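You operate a simulated robot arm through the tools that you are given. There is no shell and no other tool.

You are at the controls of a simulated robot arm. One attempt, no reset.

TASK
Weigh out 60 to 80 g of flour into the grey bowl.
Fine: bowl on the scale, zero it first; none spilt, scoop back where it lay, lid on the tub.
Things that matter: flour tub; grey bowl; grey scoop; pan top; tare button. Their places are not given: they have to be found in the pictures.

Only the result counts: the job must be done as asked and must still hold three seconds after the hand-in. Knocking over, shifting, dropping, spilling or breaking anything else fails it. A push-on lid holds only when it is set on centred and level and pressed home; a screw cap is set on level and turned clockwise until tight.

THE ROBOT
A 6-joint arm with a two-finger parallel gripper, fixed in place. Base frame: the origin is at the foot of the arm, x ahead of it, y to its left, z up; the work surface is at about z = 900. Units: mm, degrees, N and s.
With the tool pointing down near the work surface it reaches from about 360 to 820 mm from the base axis. Its first joint turns from -166.0 to 166.0 degrees. Payload 3.91 kg.
The TCP is the grasp point between the finger pads, 30 mm short of the fingertips. In the tool frame z runs along the fingers and y along their closing line. Largest opening 110 mm; finger width 20, thickness 10; the body of the gripper, 48 by 112 mm, starts 55 mm behind the TCP.
Orientation is told as [roll, pitch, yaw] about the base's x, y, z axes, in that order, counted from this pose: with the fingers straight down and closing along the base's y, the tool's x points along the base's -x, its y along +y and its z along -z.

THE INTERFACE
- The arm moves only by the tool arm_command. Its argument "steps" is one flat list of numbers, 7 for each row, row after row: the shift along the tool's x, y, z in mm, then the turn, a rotation vector about the tool's x, y, z in degrees, then the finger opening in mm, from 0 to 110. In form: [tx, ty, tz, ax, ay, az, grip, tx, ty, tz, ax, ay, az, grip, ...]. A call has 1 to 20 rows; each row is the pose to reach, as a shift and turn from the pose commanded when the call began, along the tool's axes at that moment. A row lasts 0.2 s, in which the tool goes at most 50 mm and 8.6 degrees; a call with a longer step from one row to the next is refused whole, and so is a gripper value outside its range. A pose out of reach is approached as far as the arm can. The call stops where the force on the tool passes 40 N (or 10 N more than at its start, if that is more) or the arm is blocked; 0.2 s more then pass. Each finger travels about 45 mm/s and halts on what it meets, pressing with about 37 N; the grip force reading is that of the motor and also rises with nothing between the fingers. The clock runs only during rows and for 0.2 s after the last one: add rows that repeat a pose to give the fingers time. The reply holds the time, the measured pose of the TCP, the force on the tool along the base axes, the opening and the grip force, in the units named above and with some noise, with the torque about the TCP (base axes, N m) and any sound that the robot's microphone picked up.
- Cameras (640 x 400 px; columns grow to the right, rows downward): "scene" is fixed at [202.6, 484.4, 1498.4]; the picture's right is [-0.70, -0.71, 0.00], its down [-0.50, 0.49, -0.71] and it looks along [0.51, -0.50, -0.70] (base axes); focal length 214 px, centre (320, 200). "wrist" rides on the gripper at [77, 7, -114] in the tool frame; the picture's right is [-0.09, 1.00, 0.00], its down [-0.80, -0.07, -0.59] and it looks along [-0.59, -0.05, 0.80] (tool axes); focal length 270 px, centre (320, 200).
- grab_frame(camera): a new picture of that camera. The clock stands still meanwhile.
- move_column(by): slides the trunk up (or, below 0, down) by that many mm; the arm rides with it, the base frame stays. It gives what a move gives, with no picture.
- probe_pixels(camera, pixels): there is no depth. For up to 12 entries [column, row, z] of the newest picture of that camera ("zoom" is the newest enlarged one), the place [x, y] in the base frame at which the ray of that pixel passes the height z, good to about 2 mm, but the place of the scene camera against the robot may be out by one fixed shift of up to 25 mm in any direction. The clock stands still meanwhile.
- close_up(camera, box): a new picture of the part [left, top, right, bottom] of that camera's present view, enlarged. The clock stands still meanwhile.
- close_job(): hands the job in; it is judged then, once.

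Leave the gripper open and the arm clear of the work at the hand-in unless told otherwise.

The tools are called after "Request:" as name(argument=value, ...) on one line, values as JSON. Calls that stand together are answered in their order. arm_command: Moves the arm, as the interface text tells. Its arguments: {"type":"object","properties":{"steps":{"type":"array","items":{"type":"number"}}},"required":["steps"]} The other tools are called the same way: move_column (by) slides the trunk up or down; grab_frame (camera) takes a picture; probe_pixels (camera, pixels) gives the place at which the rays of pixels pass given heights; close_up (camera, box) takes an enlarged picture of a part of a camera's view; close_job () hands the job in.

At the start:

```text
time: 0.0
tcp_pos: [465.9, -80.7, 1335.6]
tool_rot: [0.0, 0.0, 0.1]
force: [0.2, -0.4, -0.4]
moment: [0.01, 0.01, 0.0]
width: 110.4
grip_force: 0.0
trunk travel left (down, up): [-525.0, 85.0]
```

scene: 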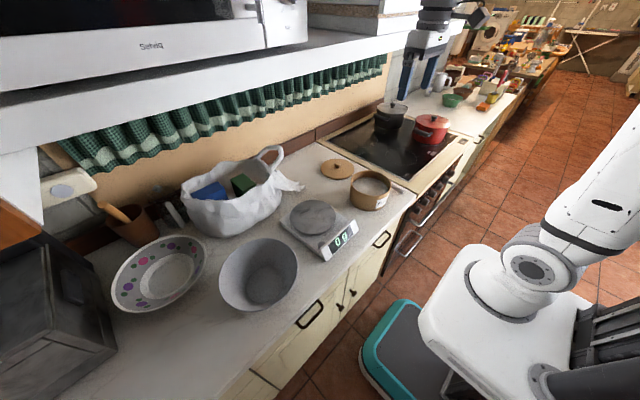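
wrist: 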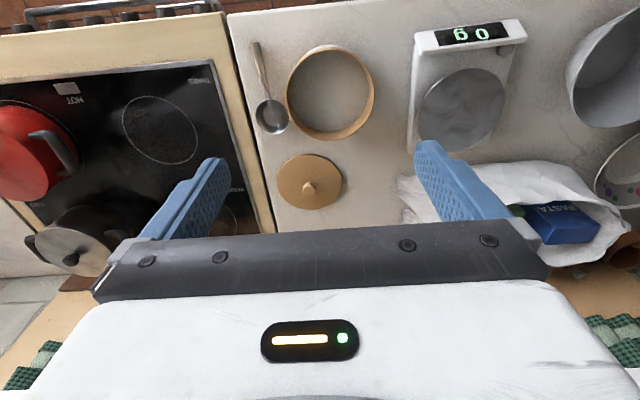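

I see in the wrist picture an open wooden-walled tub near (330,92), its lid with a knob near (310,182), a scoop near (268,90), the scale near (465,90) and the grey bowl at the right edge (610,70). I'll enlarge both views to see the details.

Request:
close_up(camera="wrist", box=[220, 10, 420, 230])

Request:
close_up(camera="scene", box=[200, 140, 420, 320])

Request:
close_up(camera="wrist", box=[390, 0, 640, 200])

```text
1.82 times, centred on (320, 120) of wrist
```

zoom: 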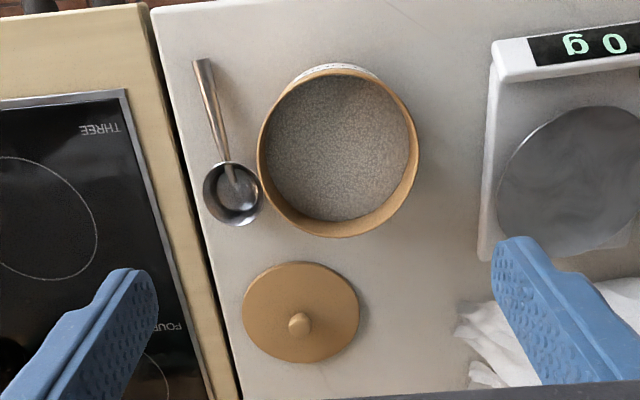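

```text
2.22 times, centred on (310, 230) of scene
```

zoom: 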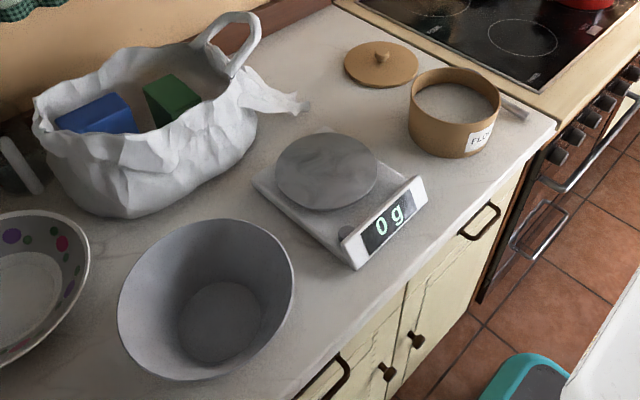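

```text
2.00 times, centred on (515, 100) of wrist
```

zoom: 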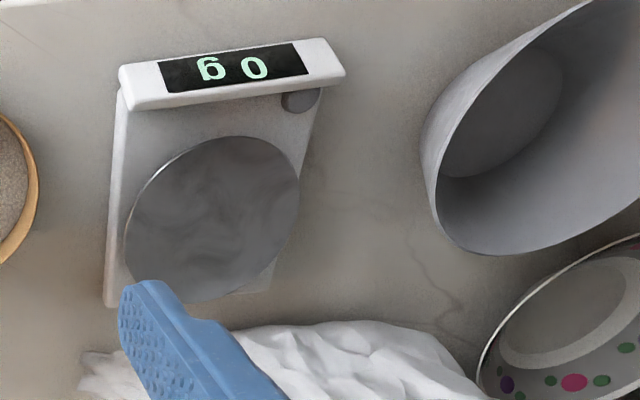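

The tub is open, the flour is visible inside, and the lid lies beside it. The scale shows 0 g and has a round button beside its display, at zoom (300,100). I'll probe the rough places with the wrist camera.

Request:
probe_pixels(camera="wrist", pixels=[[330, 92, 960], [310, 182, 910], [257, 45, 905], [272, 117, 905], [462, 110, 940], [507, 50, 930], [610, 70, 900], [286, 92, 960], [375, 92, 960], [330, 46, 960], [330, 140, 960], [470, 35, 940]])

Request:
grab_frame(camera="scene")

```text
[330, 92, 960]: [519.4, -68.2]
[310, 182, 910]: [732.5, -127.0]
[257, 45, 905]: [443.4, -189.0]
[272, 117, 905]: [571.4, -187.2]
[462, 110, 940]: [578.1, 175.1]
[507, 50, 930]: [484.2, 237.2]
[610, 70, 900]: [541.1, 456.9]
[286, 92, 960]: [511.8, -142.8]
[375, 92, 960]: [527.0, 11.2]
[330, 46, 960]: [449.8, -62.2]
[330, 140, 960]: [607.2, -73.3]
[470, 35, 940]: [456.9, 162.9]
```

```text
taken
```

scene: 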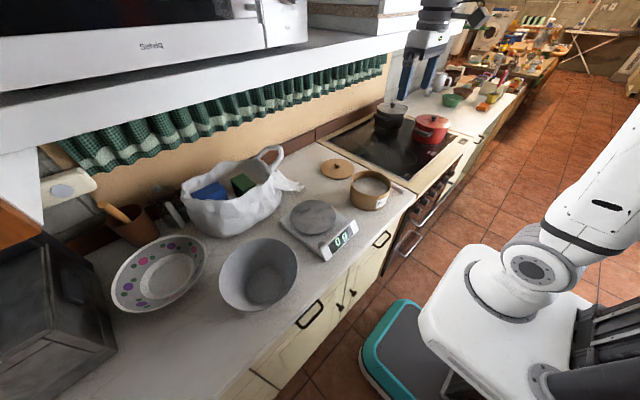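

The places are rough, so I want closer views. First I move the hand over the scale, to about (420,180,1200), and look from there.

Request:
arm_command(steps=[5.75, 32.6, 16.9, 0, 0, 0, 110, 11.5, 65.2, 33.8, 0, 0, 0, 110, 17.3, 97.9, 50.6, 0, 0, 0, 110, 23, 130.5, 67.5, 0, 0, 0, 110, 28.8, 163, 84.4, 0, 0, 0, 110, 34.5, 195.8, 101.3, 0, 0, 0, 110, 40.3, 228.4, 118, 0, 0, 0, 110, 46, 261, 135, 0, 0, 0, 110])

Request:
grab_frame(camera="wrist")

```text
time: 1.8
tcp_pos: [421.3, 182.6, 1200.3]
tool_rot: [-0.1, 0.0, 0.0]
force: [0.0, 0.3, 0.6]
moment: [-0.03, -0.01, -0.03]
width: 109.7
grip_force: 0.1
trunk travel left (down, up): [-525.0, 85.0]
```

```text
taken
```

wrist: 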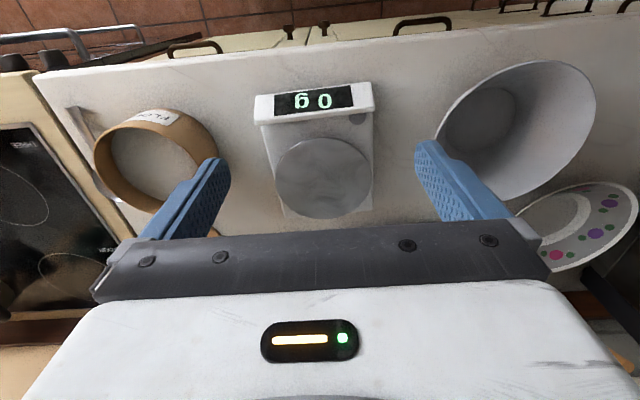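

The scale is now centred near (318,150), with its button near (357,118). I'll enlarge it.

Request:
close_up(camera="wrist", box=[230, 60, 410, 230])

Request:
close_up(camera="wrist", box=[410, 40, 610, 220])

Request:
probe_pixels(camera="wrist", pixels=[[322, 178, 940], [357, 118, 925], [357, 118, 940], [274, 178, 940], [373, 178, 940], [322, 138, 940], [322, 219, 940], [490, 118, 900], [435, 150, 1000], [596, 100, 1000], [545, 61, 1000], [500, 198, 1000]])

```text
2.35 times, centred on (320, 145) of wrist
```

zoom: 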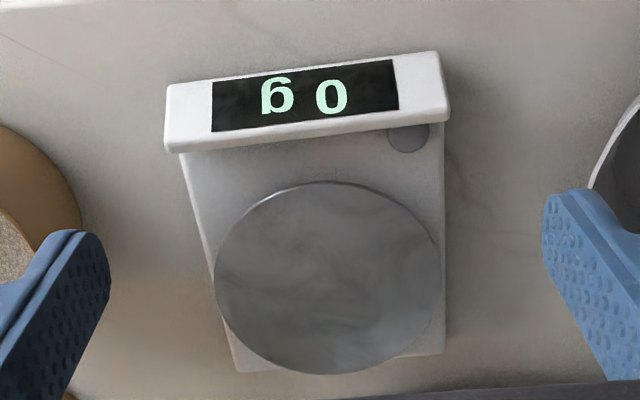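

```text
2.22 times, centred on (510, 130) of wrist
```

zoom: 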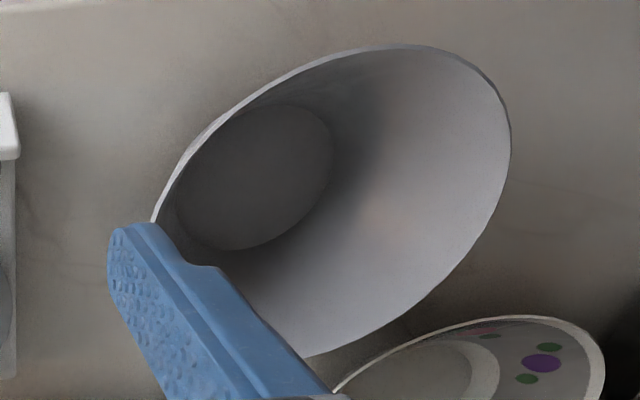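

```text
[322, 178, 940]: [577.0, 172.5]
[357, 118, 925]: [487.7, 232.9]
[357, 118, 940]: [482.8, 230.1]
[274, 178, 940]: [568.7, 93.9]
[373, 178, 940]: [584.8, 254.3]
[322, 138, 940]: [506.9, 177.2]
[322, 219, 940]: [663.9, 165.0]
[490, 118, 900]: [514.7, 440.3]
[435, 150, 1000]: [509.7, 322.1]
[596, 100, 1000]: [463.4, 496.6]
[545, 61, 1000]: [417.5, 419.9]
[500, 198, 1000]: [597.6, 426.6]
```

The pan centre holds at about (577,173) with z near 940 from both views. Now I go over the bowl, to about (330,430,1200), to measure it.

Request:
arm_command(steps=[15, 41, 0, 0, 0, 0, 110, 30, 82, 0, 0, 0, 0, 110, 45, 123, 0, 0, 0, 0, 110, 60, 164, 0, 0, 0, 0, 110, 75, 205, 0, 0, 0, 0, 110, 91, 247, 0, 0, 0, 0, 110])

Request:
grab_frame(camera="wrist")

```text
time: 3.2
tcp_pos: [329.2, 431.2, 1201.2]
tool_rot: [0.0, 0.1, 0.0]
force: [0.5, 0.5, -1.0]
moment: [0.01, -0.03, -0.01]
width: 110.0
grip_force: 0.1
trunk travel left (down, up): [-525.0, 85.0]
```

```text
taken
```

wrist: 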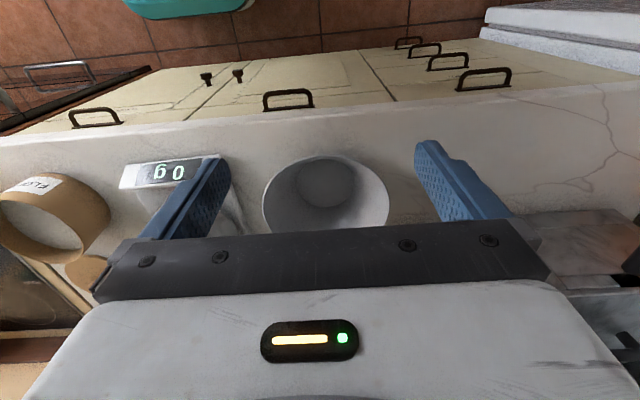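

The bowl is now centred at about (325,195). I'll enlarge it for its outline.

Request:
close_up(camera="wrist", box=[245, 140, 405, 240])

```text
4.00 times, centred on (325, 190) of wrist
```

zoom: 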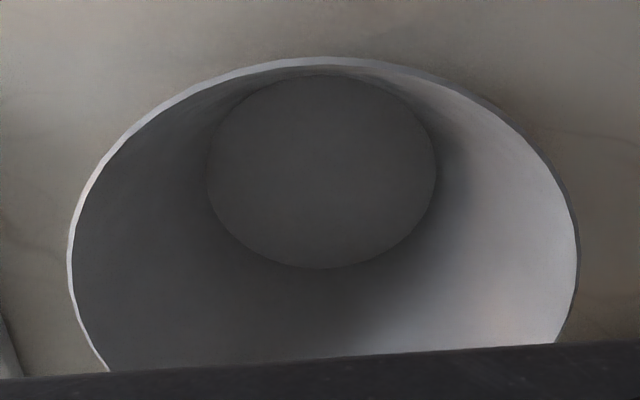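

I'll probe the inner floor edges and the rim edges of the bowl at a few heights, to settle its height and centre.

Request:
probe_pixels(camera="zoom", pixels=[[207, 170, 905], [437, 170, 905], [320, 75, 905], [325, 269, 905], [67, 255, 1000], [579, 250, 1000], [330, 58, 1000], [67, 255, 970], [579, 250, 970], [330, 58, 970], [108, 371, 985], [557, 343, 985]])

```text
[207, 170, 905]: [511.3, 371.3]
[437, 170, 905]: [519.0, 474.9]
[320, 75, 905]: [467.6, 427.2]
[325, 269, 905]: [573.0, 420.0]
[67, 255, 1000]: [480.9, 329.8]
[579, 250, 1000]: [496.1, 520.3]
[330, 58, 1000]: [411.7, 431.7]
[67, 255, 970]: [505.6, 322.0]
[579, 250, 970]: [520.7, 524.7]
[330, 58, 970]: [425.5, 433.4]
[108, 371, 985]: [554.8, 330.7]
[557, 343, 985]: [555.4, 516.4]
```

The bowl comes out as floor centre about (519,424), floor radius 52, rim radius about 99 and rim height about 980, so its wall leans about 32°. Next I go over the tub and scoop, to (340,-110,1200).

Request:
arm_command(steps=[0, -45, 0, 0, 0, 0, 110, 0, -90, 0, 0, 0, 0, 110, 0, -135, 0, 0, 0, 0, 110, 0, -180, 0, 0, 0, 0, 110, 0, -225, 0, 0, 0, 0, 110, 0, -270, 0, 0, 0, 0, 110, 0, -315, 0, 0, 0, 0, 110, 0, -360, 0, 0, 0, 0, 110, 0, -405, 0, 0, 0, 0, 110, 0, -450, 0, 0, 0, 0, 110, 0, -495, 0, 0, 0, 0, 110, -10, -540, 0, 0, 0, 0, 110])

Request:
grab_frame(camera="wrist")

```text
time: 5.8
tcp_pos: [337.1, -111.6, 1196.2]
tool_rot: [0.1, 0.0, 0.0]
force: [0.4, 0.8, 0.3]
moment: [0.02, -0.01, -0.01]
width: 109.9
grip_force: 0.2
trunk travel left (down, up): [-525.0, 85.0]
```

```text
taken
```

wrist: 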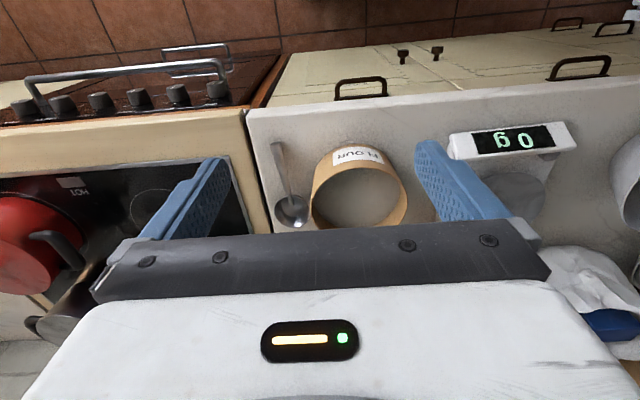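

The scoop is near (290,185) with its handle toward me, and the tub is near (360,190). I'll enlarge both.

Request:
close_up(camera="wrist", box=[255, 130, 415, 240])

Request:
close_up(camera="wrist", box=[255, 130, 325, 235])

```text
3.64 times, centred on (335, 185) of wrist
```

zoom: 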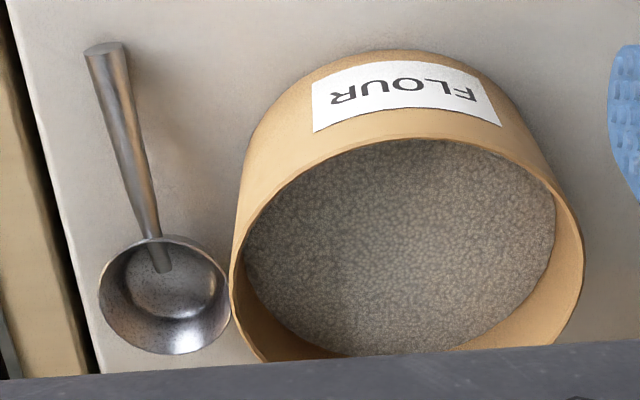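

```text
3.81 times, centred on (290, 182) of wrist
```

zoom: 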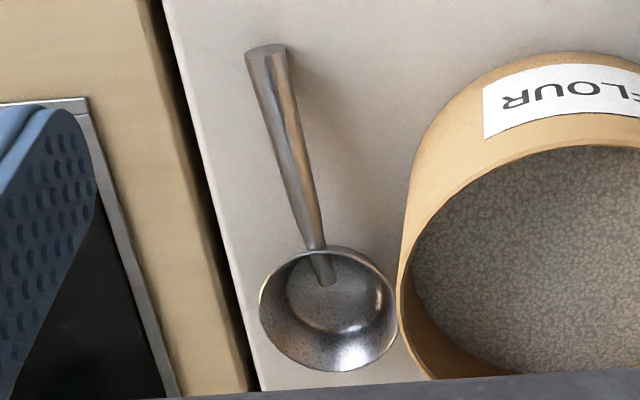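

Working from two views, the tub's centre is about (523,-67), its radius about 74 and its rim about z=990. The scoop cup's centre is about (563,-182), with its rim near z=930 and its handle end near (440,-191). I now go over the scale so the camera looks nearly straight down on the button, with the hand at (540,220,1090).

Request:
arm_command(steps=[-20, 33, 10.6, 0, 0, 0, 60, -41, 66, 21.2, 0, 0, 0, 60, -61, 100, 31.8, 0, 0, 0, 60, -81, 133, 42.4, 0, 0, 0, 60, -102, 166, 53, 0, 0, 0, 60, -122, 199, 63.6, 0, 0, 0, 60, -142, 232, 74.2, 0, 0, 0, 60, -162, 266, 84.8, 0, 0, 0, 60, -183, 299, 95.4, 0, 0, 0, 60, -203, 332, 106, 0, 0, 0, 60])

Request:
grab_frame(camera="wrist")

```text
time: 8.0
tcp_pos: [544.4, 220.1, 1092.1]
tool_rot: [0.0, 0.2, 0.0]
force: [0.7, 0.1, -1.0]
moment: [-0.02, 0.0, 0.0]
width: 60.2
grip_force: 0.0
trunk travel left (down, up): [-525.0, 85.0]
```

```text
taken
```

wrist: 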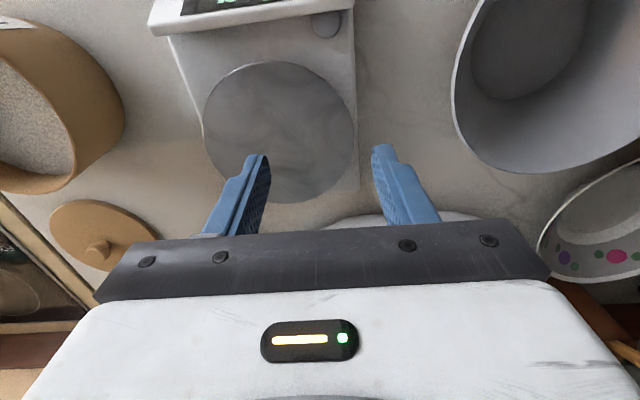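

The button shows at (326,24) and the pan is centred at about (281,130). I'll enlarge and probe them.

Request:
close_up(camera="wrist", box=[270, 0, 380, 69])

Request:
close_up(camera="wrist", box=[140, 0, 380, 150])

Request:
probe_pixels(camera="wrist", pixels=[[326, 24, 925], [326, 24, 935], [281, 130, 940], [203, 130, 940], [358, 130, 940], [275, 61, 940], [285, 204, 940], [354, 10, 940], [152, 35, 940], [358, 190, 920]])

```text
5.80 times, centred on (325, 34) of wrist
```

zoom: 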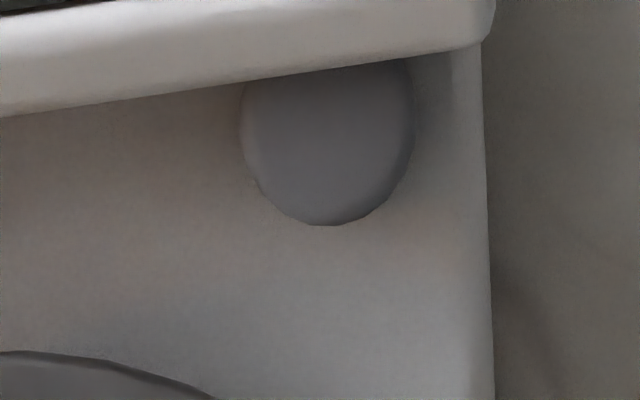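

```text
2.67 times, centred on (260, 75) of wrist
```

zoom: 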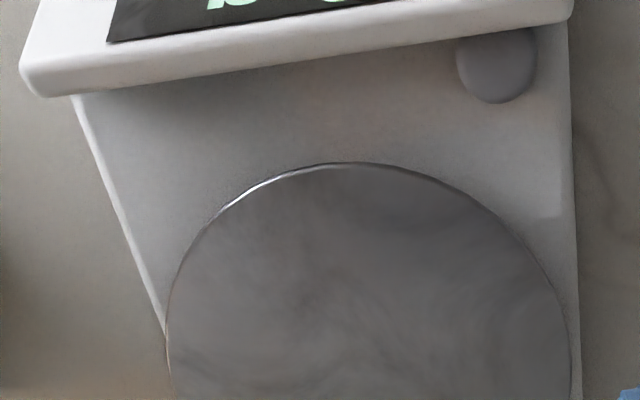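

```text
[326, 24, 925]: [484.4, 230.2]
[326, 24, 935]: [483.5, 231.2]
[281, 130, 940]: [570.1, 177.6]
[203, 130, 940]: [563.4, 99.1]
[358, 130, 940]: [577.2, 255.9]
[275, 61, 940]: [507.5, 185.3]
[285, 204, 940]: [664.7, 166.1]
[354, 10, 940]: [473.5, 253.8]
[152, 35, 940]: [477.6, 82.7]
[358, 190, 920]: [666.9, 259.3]
```

Button centre comes out near (484.5,230.5) with a diameter of about 25, and pan centre near (586,175) with radius about 78. The white bag behind the scale is near where the bowl rim will come, so I'll look at it in the scene view.

Request:
close_up(camera="scene", box=[170, 130, 370, 270])

Request:
close_up(camera="wrist", box=[330, 150, 600, 300])

```text
2.86 times, centred on (270, 200) of scene
```

zoom: 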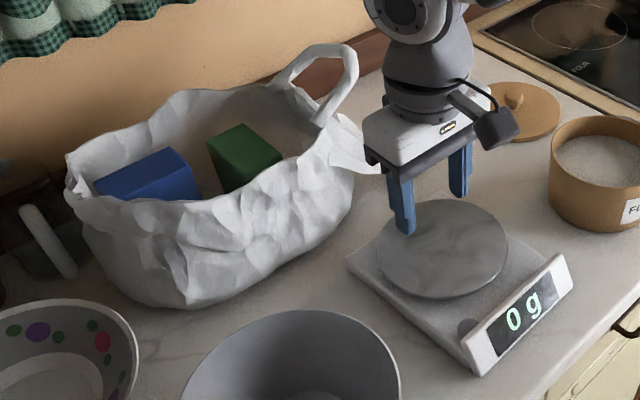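

```text
2.37 times, centred on (465, 225) of wrist
```

zoom: 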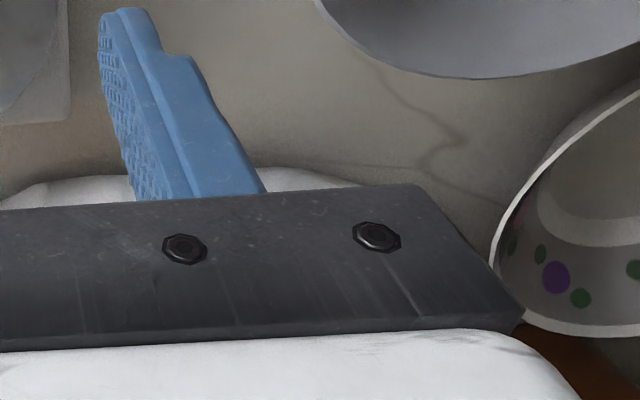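

The bag's front face is near x=720 or more, so a bowl set at about (592,172) clears it. The bowl's rim on its -y side is at (520,324,980). I tilt the hand by -31.6° about tool x to match the wall and go to a pre-grasp 80 mm back, at (520,294,1030), with the fingers opened to 44.

Request:
arm_command(steps=[6, 18, 16, -7.9, 0, 0, 44, 12, 37, 31, -15.8, 0, 0, 44, 18, 55, 47, -23.7, 0, 0, 44, 24.4, 73.5, 62.5, -31.6, 0, 0, 44, 24.4, 73.5, 62.5, -31.6, 0, 0, 44])

Request:
grab_frame(camera="wrist")

Request:
grab_frame(camera="scene")

```text
time: 9.2
tcp_pos: [518.3, 292.5, 1031.1]
tool_rot: [31.7, 0.0, 0.0]
force: [0.1, 1.0, 0.1]
moment: [-0.02, 0.02, 0.01]
width: 44.1
grip_force: 0.0
trunk travel left (down, up): [-525.0, 85.0]
```

```text
taken
```

wrist: 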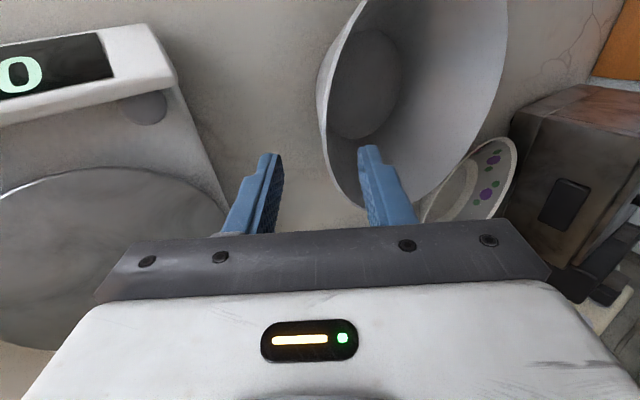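

```text
taken
```

scene: 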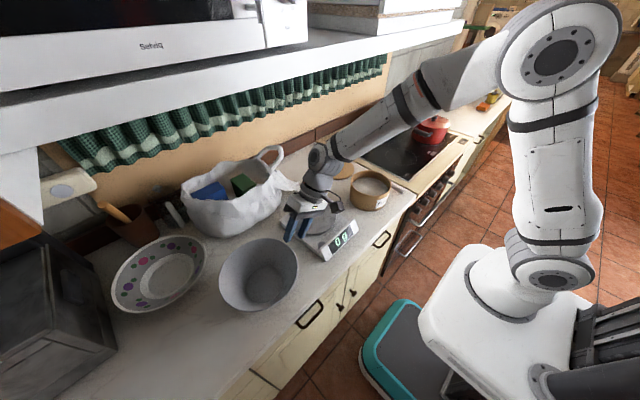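

The bowl wall runs between the two fingers, near column 325. I advance 80 mm along the tool axis so the fingers straddle the wall, then look.

Request:
arm_command(steps=[0, 0, 20, 0, 0, 0, 44, 0, 0, 40, 0, 0, 0, 44, 0, 0, 60, 0, 0, 0, 44, 0, 0, 80, 0, 0, 0, 44])

Request:
grab_frame(camera="wrist")

Request:
close_up(camera="scene", box=[200, 180, 360, 320])

```text
time: 10.2
tcp_pos: [518.4, 333.9, 962.6]
tool_rot: [31.6, 0.0, 0.0]
force: [0.4, -0.6, -0.6]
moment: [0.0, 0.0, 0.01]
width: 44.1
grip_force: 0.1
trunk travel left (down, up): [-525.0, 85.0]
```

```text
taken
```

wrist: 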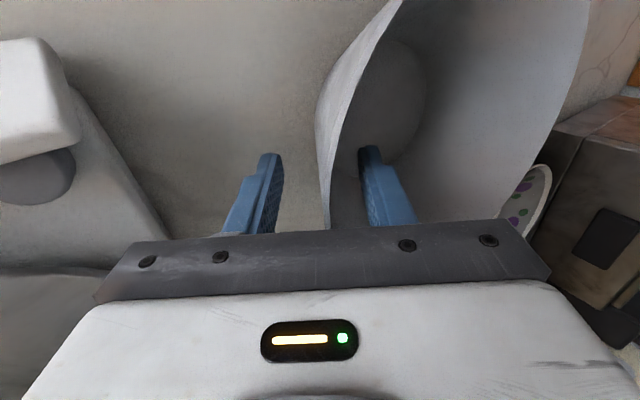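

```text
2.86 times, centred on (280, 250) of scene
```

zoom: 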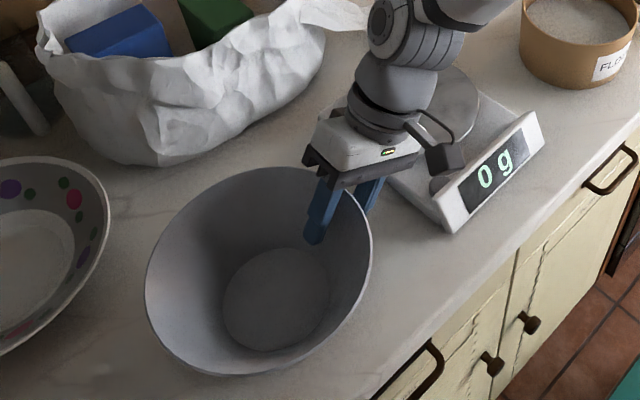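

The fingers straddle the wall with the wall slightly nearer the inside finger, by about 5 mm. I shift +5 in tool y to centre it, then close.

Request:
arm_command(steps=[0, 5, 0, 0, 0, 0, 44, 0, 5, 0, 0, 0, 0, 20, 0, 5, 0, 0, 0, 0, 8, 0, 5, 0, 0, 0, 0, 0, 0, 5, 0, 0, 0, 0, 0, 0, 5, 0, 0, 0, 0, 0])

Request:
close_up(camera="scene", box=[200, 180, 360, 320])

Request:
grab_frame(camera="wrist")

```text
time: 11.6
tcp_pos: [518.6, 339.5, 965.8]
tool_rot: [31.6, 0.0, 0.0]
force: [0.2, 0.9, -1.9]
moment: [-0.22, -0.02, -0.02]
width: 9.9
grip_force: 36.9
trunk travel left (down, up): [-525.0, 85.0]
```

```text
2.86 times, centred on (280, 250) of scene
```

zoom: 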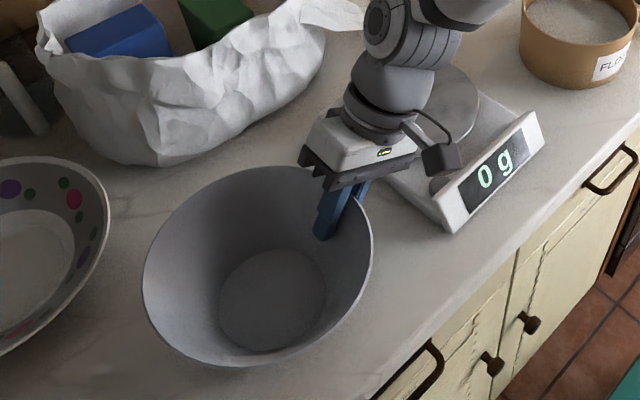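

```text
taken
```

wrist: 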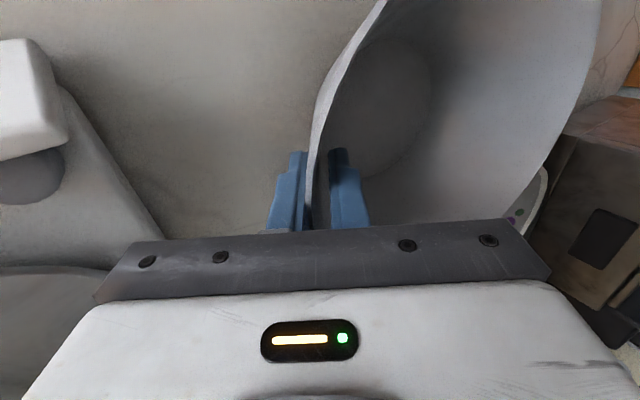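

The grip holds at 37 N with width 9.9. I lift straight up by 30 mm, slowly, and check how the bowl hangs.

Request:
arm_command(steps=[0, 2.6, -4.3, 0, 0, 0, 0, 0, 5.2, -8.5, 0, 0, 0, 0, 0, 10.4, -17, 0, 0, 0, 0, 0, 15.7, -25.6, 0, 0, 0, 0, 0, 15.7, -25.6, 0, 0, 0, 0])

Request:
close_up(camera="scene", box=[200, 180, 360, 320])

Request:
grab_frame(camera="wrist")

```text
time: 12.8
tcp_pos: [518.5, 338.1, 997.5]
tool_rot: [31.6, 0.0, 0.0]
force: [-0.1, 0.2, -2.6]
moment: [-0.21, -0.02, 0.0]
width: 9.7
grip_force: 36.7
trunk travel left (down, up): [-525.0, 85.0]
```

```text
2.86 times, centred on (280, 250) of scene
```

zoom: 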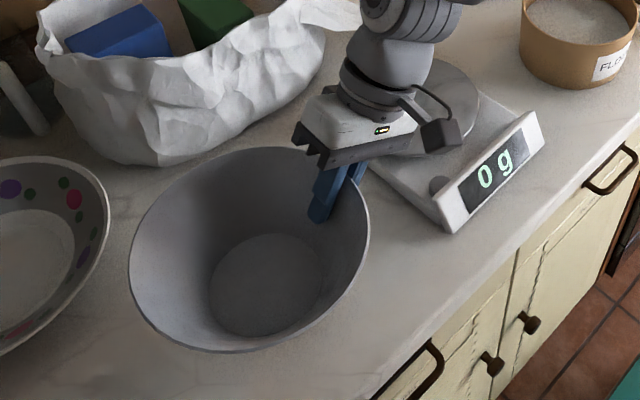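

```text
taken
```

wrist: 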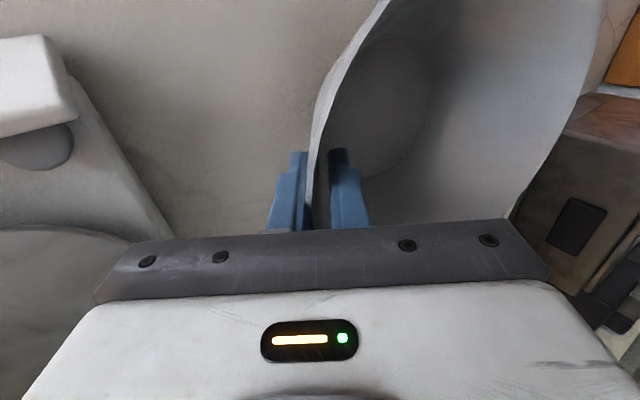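

The bowl is up at about 265 g, tilted about 3° with its +y side high. I lift 50 mm more, carry it over the pan (dx +72, dy -250) and take out the 3° tilt on the way.

Request:
arm_command(steps=[0, 13, -21, 0, 0, 0, 0, 0, 26.2, -42.6, 0, 0, 0, 0, -6.5, 6.8, -54.5, 0.27, 0, 0, 0, -13.1, -12.5, -66.4, 0.55, 0, 0, 0, -19.6, -31.9, -78.3, 0.82, 0, 0, 0, -26.2, -51.2, -90.2, 1.1, 0, 0, 0, -32.7, -70.6, -102.1, 1.36, 0, 0, 0, -39.3, -90, -114, 1.64, 0, 0, 0, -45.8, -109.3, -125.9, 1.9, 0, 0, 0, -52.4, -128.7, -137.8, 2.2, 0, 0, 0, -58.9, -148, -149.8, 2.45, 0, 0, 0, -65.5, -167.4, -161.7, 2.7, 0, 0, 0, -72, -186.8, -173.6, 3, 0, 0, 0, -72, -186.8, -173.6, 3, 0, 0, 0])

Request:
close_up(camera="scene", box=[210, 110, 410, 270])

Request:
grab_frame(camera="wrist")

```text
time: 15.8
tcp_pos: [591.3, 91.2, 1042.0]
tool_rot: [28.7, -0.1, 0.0]
force: [0.6, -0.1, -2.1]
moment: [-0.23, -0.01, 0.0]
width: 9.7
grip_force: 37.1
trunk travel left (down, up): [-525.0, 85.0]
```

```text
2.50 times, centred on (310, 190) of scene
```

zoom: 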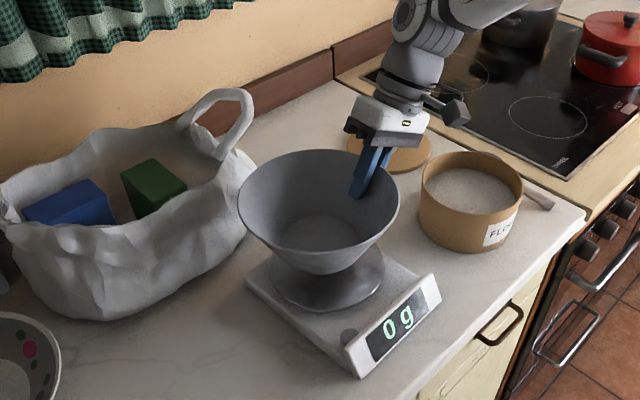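

```text
taken
```

wrist: 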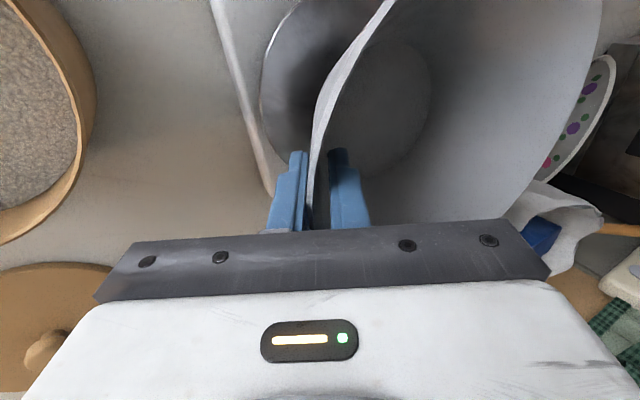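

The bowl hangs nearly level over the pan, with its base about 35 mm above it. I lower 28 mm and adjust y by -3.

Request:
arm_command(steps=[0, -5, 8, 0, 0, 0, 0, 0, -11, 16, 0, 0, 0, 0, 0, -16, 23.2, 0, 0, 0, 0, 0, -16, 23.2, 0, 0, 0, 0])

Request:
close_up(camera="scene", box=[250, 150, 370, 270])

```text
time: 16.8
tcp_pos: [590.7, 86.7, 1015.2]
tool_rot: [28.6, 0.0, -0.1]
force: [0.3, 0.2, -1.0]
moment: [-0.21, 0.02, -0.01]
width: 9.9
grip_force: 36.7
trunk travel left (down, up): [-525.0, 85.0]
```

```text
3.33 times, centred on (310, 210) of scene
```

zoom: 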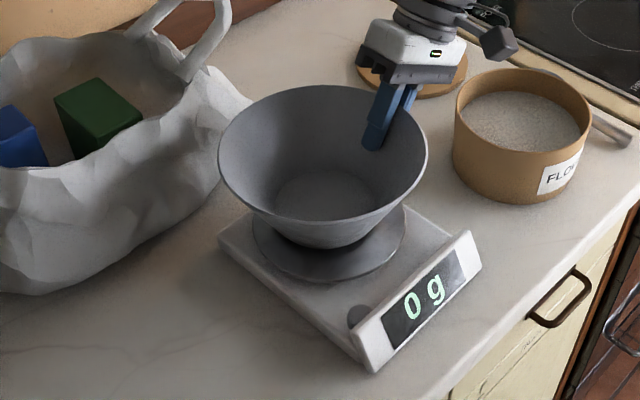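

The base is still a few mm above the pan. I lower 4 mm slowly and read the force and the display.

Request:
arm_command(steps=[0, -0.48, 0.88, 0, 0, 0, 0, 0, -0.96, 1.75, 0, 0, 0, 0, 0, -1.44, 2.63, 0, 0, 0, 0, 0, -1.92, 3.5, 0, 0, 0, 0])

Request:
close_up(camera="scene", box=[250, 150, 370, 270])

```text
time: 17.8
tcp_pos: [589.8, 86.2, 1013.2]
tool_rot: [28.6, 0.0, 0.1]
force: [-0.8, -0.7, -2.6]
moment: [-0.23, 0.02, 0.0]
width: 9.6
grip_force: 36.9
trunk travel left (down, up): [-525.0, 85.0]
```

```text
3.33 times, centred on (310, 210) of scene
```

zoom: 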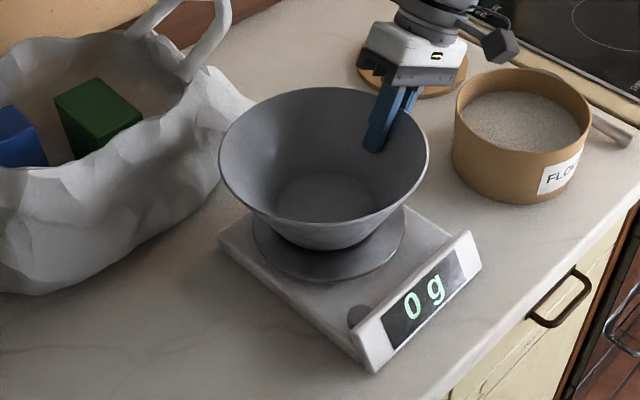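

There is still no contact, with the force at -2.6 and the display at 0 g. I lower 6 mm more in small steps.

Request:
arm_command(steps=[0, -0.72, 1.3, 0, 0, 0, 0, 0, -1.44, 2.63, 0, 0, 0, 0, 0, -2.16, 3.95, 0, 0, 0, 0, 0, -2.88, 5.26, 0, 0, 0, 0])

Request:
close_up(camera="scene", box=[250, 150, 370, 270])

```text
time: 18.8
tcp_pos: [591.1, 85.4, 1009.1]
tool_rot: [28.6, -0.2, 0.1]
force: [0.4, -2.4, 4.0]
moment: [-0.07, -0.33, -0.11]
width: 9.8
grip_force: 36.7
trunk travel left (down, up): [-525.0, 85.0]
```

```text
3.33 times, centred on (310, 210) of scene
```

zoom: 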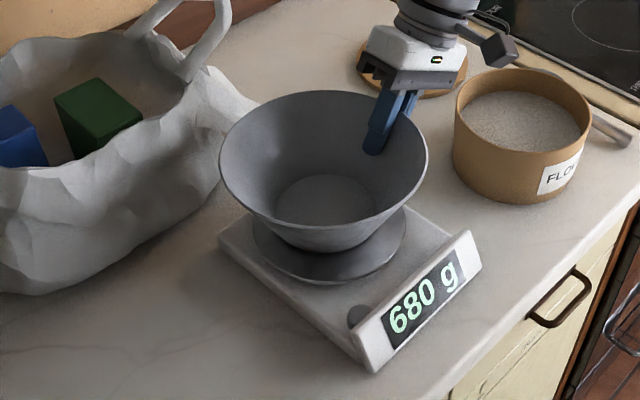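

Contact: the scale reads 680 g and the tool feels +4 N. I ease up 1 mm, then open the fingers slowly to 40.

Request:
arm_command(steps=[0, 0.5, -0.9, 0, 0, 0, 0, 0, 0.5, -0.9, 0, 0, 0, 14, 0, 0.5, -0.9, 0, 0, 0, 22, 0, 0.5, -0.9, 0, 0, 0, 30, 0, 0.5, -0.9, 0, 0, 0, 40, 0, 0.5, -0.9, 0, 0, 0, 40])

Request:
close_up(camera="scene", box=[250, 150, 370, 270])

Request:
grab_frame(camera="wrist")

```text
time: 20.2
tcp_pos: [592.2, 87.0, 1008.7]
tool_rot: [28.6, 0.0, 0.0]
force: [1.0, -0.6, 1.0]
moment: [-0.01, -0.01, 0.0]
width: 40.2
grip_force: 0.0
trunk travel left (down, up): [-525.0, 85.0]
```

```text
3.33 times, centred on (310, 210) of scene
```

zoom: 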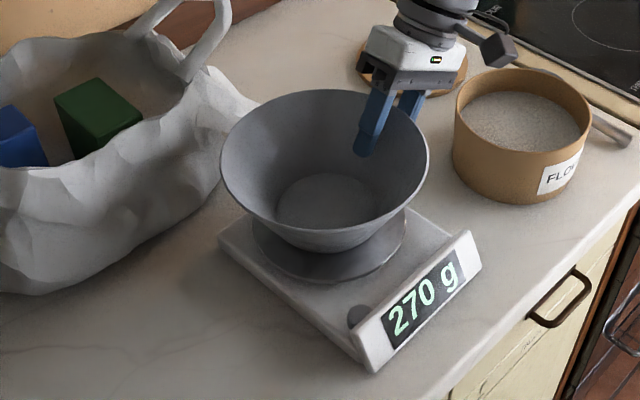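

```text
taken
```

wrist: 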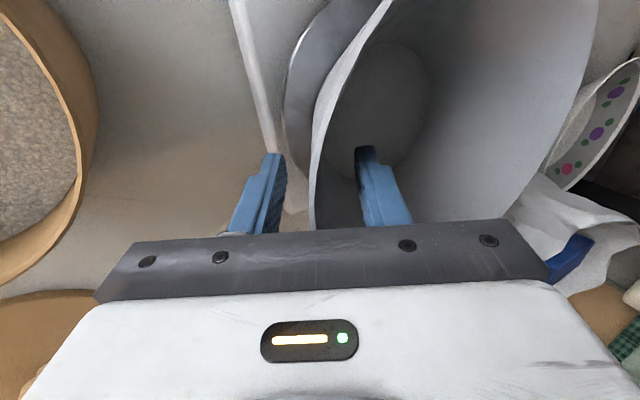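

The bowl rests on the pan and the display reads 270 g. I withdraw along the tool axis by 100 mm.

Request:
arm_command(steps=[0, 0, -20, 0, 0, 0, 40, 0, 0, -45, 0, 0, 0, 40, 0, 0, -75, 0, 0, 0, 40, 0, 0, -110, 0, 0, 0, 40])

Request:
grab_frame(camera="wrist")

Request:
close_up(camera="scene", box=[250, 150, 370, 270])

```text
time: 21.2
tcp_pos: [590.8, 33.9, 1105.2]
tool_rot: [28.7, 0.0, 0.0]
force: [0.8, 0.1, 0.3]
moment: [0.02, 0.06, -0.01]
width: 39.9
grip_force: 0.0
trunk travel left (down, up): [-525.0, 85.0]
```

```text
taken
```

wrist: 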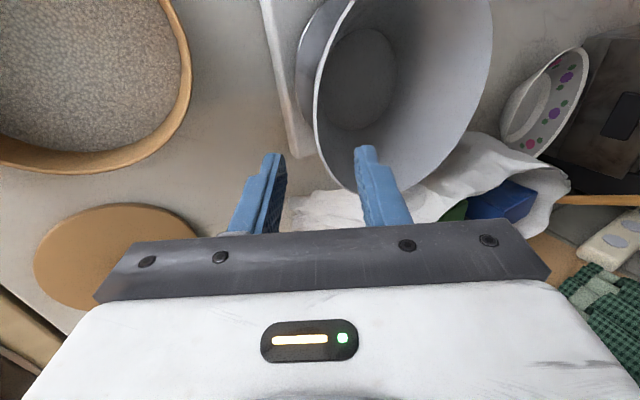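

```text
3.33 times, centred on (310, 210) of scene
```

zoom: 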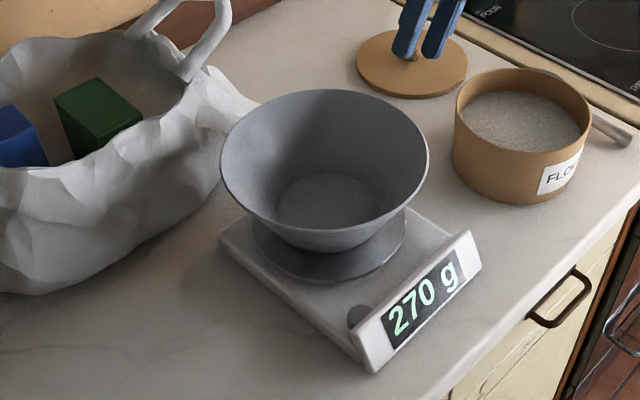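

The bowl stands steady at 270 g. For the tare I open wide and press with the -y finger only, so the hand's body stays clear of the bowl rim. First I straighten the tool and rise.

Request:
arm_command(steps=[5, 20, -6, 7.2, 0, 0, 60, 10, 41, -12, 14.4, 0, 0, 80, 15, 61, -18, 21.5, 0, 0, 95, 20, 81.4, -23.9, 28.65, 0, 0, 104, 20, 81.4, -23.9, 28.65, 0, 0, 104])

Request:
grab_frame(camera="wrist")

```text
time: 22.4
tcp_pos: [570.1, 93.4, 1165.6]
tool_rot: [-0.2, 0.0, -0.1]
force: [0.2, -0.9, 0.7]
moment: [0.01, 0.04, 0.0]
width: 104.0
grip_force: 0.1
trunk travel left (down, up): [-525.0, 85.0]
```

```text
taken
```

wrist: 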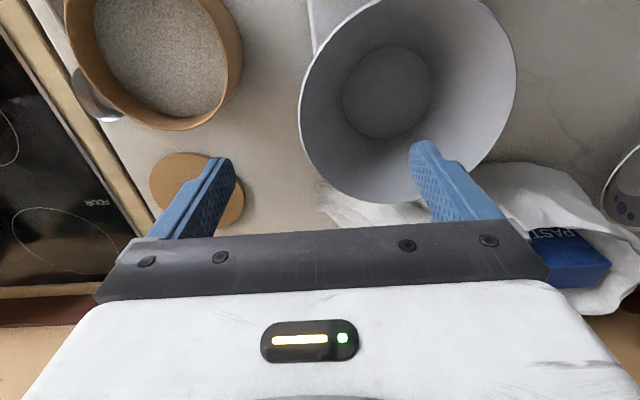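

Now the bowl, tub and lid are all in view. I'll probe the bowl's rim and floor, the tub's rim and the flour surface.

Request:
probe_pixels(camera="wrist", pixels=[[298, 97, 1021], [517, 80, 1021], [402, 203, 1021], [341, 93, 945], [432, 90, 945], [388, 46, 945], [385, 138, 945], [64, 15, 990], [243, 45, 990], [175, 131, 990]])

Request:
close_up(camera="wrist", box=[40, 0, 260, 140])

```text
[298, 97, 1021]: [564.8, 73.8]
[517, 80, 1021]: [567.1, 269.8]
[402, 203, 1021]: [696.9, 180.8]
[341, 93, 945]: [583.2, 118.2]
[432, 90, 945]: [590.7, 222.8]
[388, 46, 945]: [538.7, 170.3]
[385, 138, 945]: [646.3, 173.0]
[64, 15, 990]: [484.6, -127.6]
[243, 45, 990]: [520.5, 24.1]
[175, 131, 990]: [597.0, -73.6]
```

```text
2.86 times, centred on (150, 70) of wrist
```

zoom: 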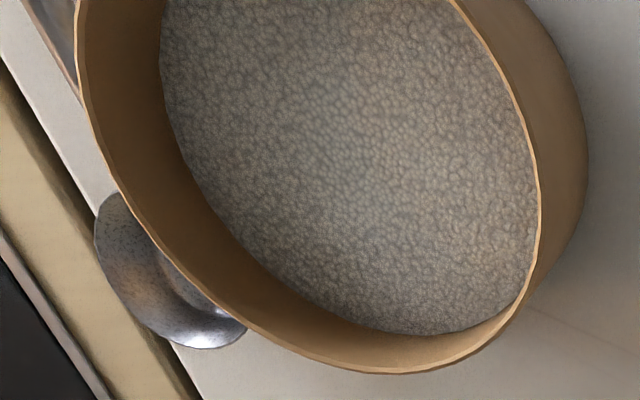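

The bowl's centre is confirmed near (593,171), and the flour surface in the tub comes out near z=947. I now move the open hand to above the button side at (472,286,1165) with a yaw of -15°.

Request:
arm_command(steps=[20, 38, 0, 0, 0, -3, 104, 40, 77, 0, 0, 0, -6, 104, 60, 115, 0, 0, 0, -9, 104, 79, 154, 0, 0, 0, -12, 104, 98.4, 192.2, 0, 0, 0, -15, 104, 98.4, 192.2, 0, 0, 0, -15, 104])

Request:
grab_frame(camera="wrist")

```text
time: 23.8
tcp_pos: [475.3, 284.9, 1164.4]
tool_rot: [-0.1, 0.0, 14.9]
force: [0.5, -0.6, 0.4]
moment: [0.0, -0.03, 0.0]
width: 104.3
grip_force: 0.1
trunk travel left (down, up): [-525.0, 85.0]
```

```text
taken
```

wrist: 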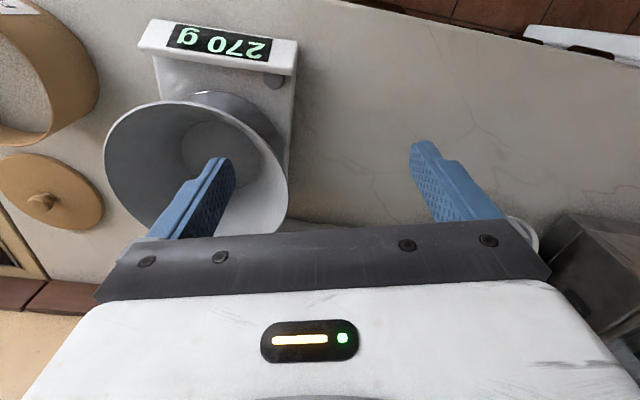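

The button is visible at (273,80). I'll probe it at two heights to check its place from this new angle.

Request:
close_up(camera="wrist", box=[230, 40, 310, 110])

Request:
probe_pixels(camera="wrist", pixels=[[273, 81, 920], [273, 81, 930], [273, 81, 940], [297, 60, 950], [138, 40, 950]])

```text
5.71 times, centred on (270, 75) of wrist
```

zoom: 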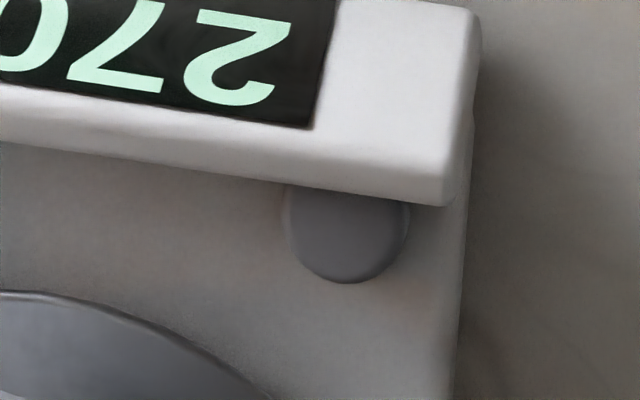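

```text
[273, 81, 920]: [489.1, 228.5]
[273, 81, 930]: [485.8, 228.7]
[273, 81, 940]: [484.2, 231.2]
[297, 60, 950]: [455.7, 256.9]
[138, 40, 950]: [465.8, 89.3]
```

The button's place agrees at about (484,230). I descend to a fingertip height of about 947 at (489,230) and look.

Request:
arm_command(steps=[0, 0, 38, 0, 0, 0, 104, 0, 0, 76, 0, 0, 0, 104, 0, 0, 114, 0, 0, 0, 104, 0, 0, 152, 0, 0, 0, 104, 0, 0, 187, 0, 0, 0, 104])

Request:
close_up(camera="scene", box=[260, 170, 380, 270])

Request:
grab_frame(camera="wrist")

```text
time: 25.0
tcp_pos: [471.2, 285.5, 981.4]
tool_rot: [-0.1, 0.0, 14.9]
force: [0.0, 0.9, 0.1]
moment: [-0.01, 0.04, 0.0]
width: 104.0
grip_force: 0.1
trunk travel left (down, up): [-525.0, 85.0]
```

```text
4.00 times, centred on (320, 220) of scene
```

zoom: 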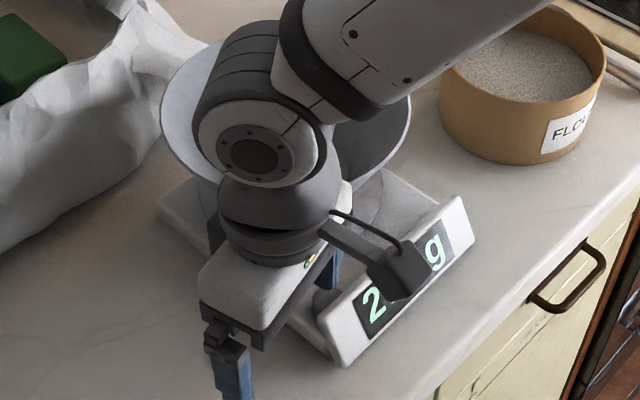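

```text
taken
```

wrist: 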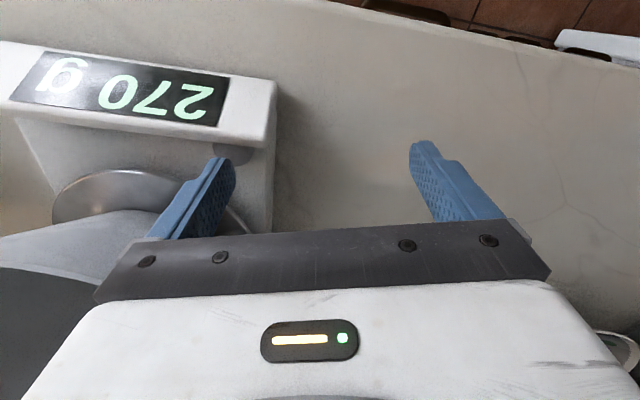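

The finger stands just above the button, with the tip at z about 951. I shift +2.5 mm in x to stay off the display housing and go down 14 mm in small steps.

Request:
arm_command(steps=[-2.4, -0.65, 0, 0, 0, 0, 104, -2.4, -0.65, 4, 0, 0, 0, 104, -2.4, -0.65, 8, 0, 0, 0, 104, -2.4, -0.65, 11, 0, 0, 0, 104, -2.4, -0.65, 14, 0, 0, 0, 104])

Request:
close_up(camera="scene", box=[300, 200, 380, 260])

Request:
close_up(camera="wrist", box=[140, 60, 340, 240])

```text
time: 26.2
tcp_pos: [473.7, 285.8, 965.0]
tool_rot: [-0.1, 0.0, 15.0]
force: [0.5, 0.7, 2.1]
moment: [-0.05, -0.06, 0.01]
width: 103.8
grip_force: 0.0
trunk travel left (down, up): [-525.0, 85.0]
heard: click
```

```text
6.67 times, centred on (340, 230) of scene
```

zoom: 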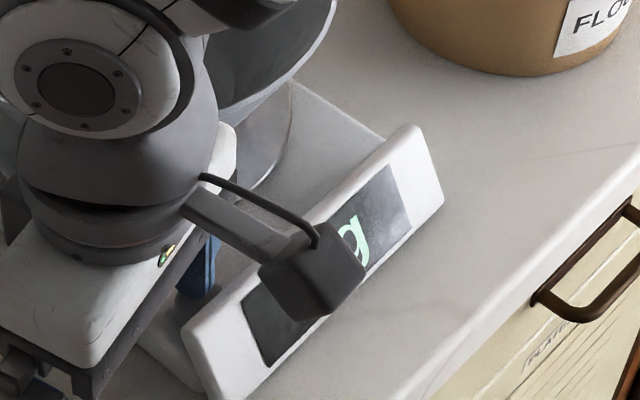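

```text
2.22 times, centred on (240, 150) of wrist
```

zoom: 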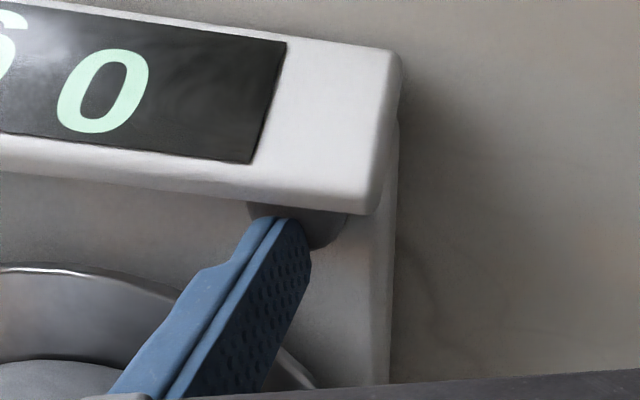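

A click was heard and the display now reads 0 g. I raise straight up by 150 mm and check.

Request:
arm_command(steps=[0, 0, -10, 0, 0, 0, 104, 0, 0, -35, 0, 0, 0, 104, 0, 0, -75, 0, 0, 0, 104, 0, 0, -115, 0, 0, 0, 104, 0, 0, -155, 0, 0, 0, 104])

Request:
grab_frame(camera="wrist")

Request:
close_up(camera="scene", box=[340, 150, 440, 230])

```text
time: 27.4
tcp_pos: [477.8, 284.7, 1121.4]
tool_rot: [-0.1, -0.1, 15.0]
force: [-0.7, 0.7, 0.3]
moment: [0.0, 0.01, 0.0]
width: 103.9
grip_force: 0.1
trunk travel left (down, up): [-525.0, 85.0]
```

```text
taken
```

wrist: 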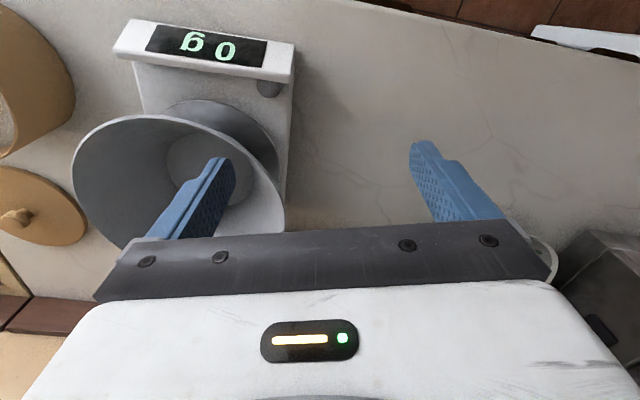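

```text
5.00 times, centred on (390, 190) of scene
```

zoom: 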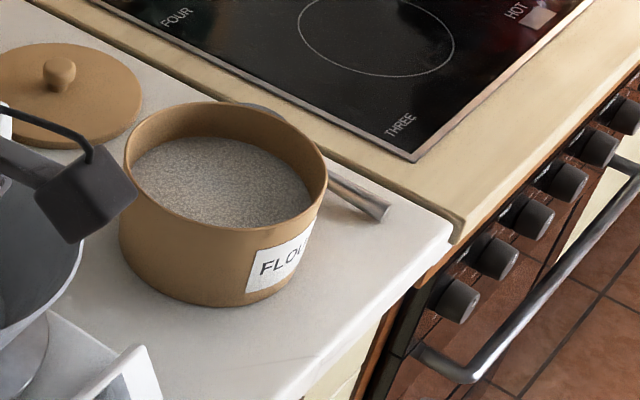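

Tare is done: the display reads 0 g with the bowl on the pan. Next is the scoop. I go to a viewing pose at (420,-180,1100), turning the yaw to -5° to line up with the handle.

Request:
arm_command(steps=[14.6, -36.2, 1.75, 0, 0, 0.83, 90, 29.3, -72.4, 3.5, 0, 0, 1.67, 70, 43.9, -108.6, 5.3, 0, 0, 2.5, 50, 58.5, -144.8, 7, 0, 0, 3.3, 40, 73.1, -181, 8.8, 0, 0, 4.2, 40, 87.8, -217.2, 10.5, 0, 0, 5, 40, 102.4, -253.4, 12.3, 0, 0, 5.8, 40, 117, -289.6, 14, 0, 0, 6.7, 40, 131.6, -325.8, 15.8, 0, 0, 7.5, 40, 146.3, -362, 17.5, 0, 0, 8.3, 40, 160.9, -398.2, 19.3, 0, 0, 9.2, 40, 175.5, -434.4, 21, 0, 0, 10, 40, 175.5, -434.4, 21, 0, 0, 10, 40])

Request:
grab_frame(camera="wrist")

```text
time: 30.2
tcp_pos: [416.8, -180.6, 1100.4]
tool_rot: [0.0, 0.0, 4.9]
force: [-0.6, 0.2, -0.6]
moment: [-0.02, 0.0, -0.01]
width: 39.8
grip_force: 0.0
trunk travel left (down, up): [-525.0, 85.0]
```

```text
taken
```

wrist: 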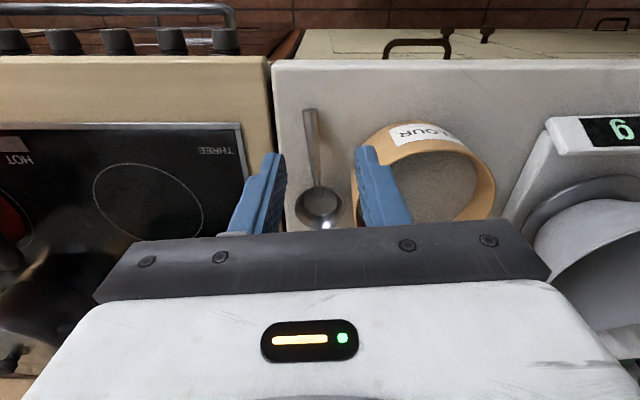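

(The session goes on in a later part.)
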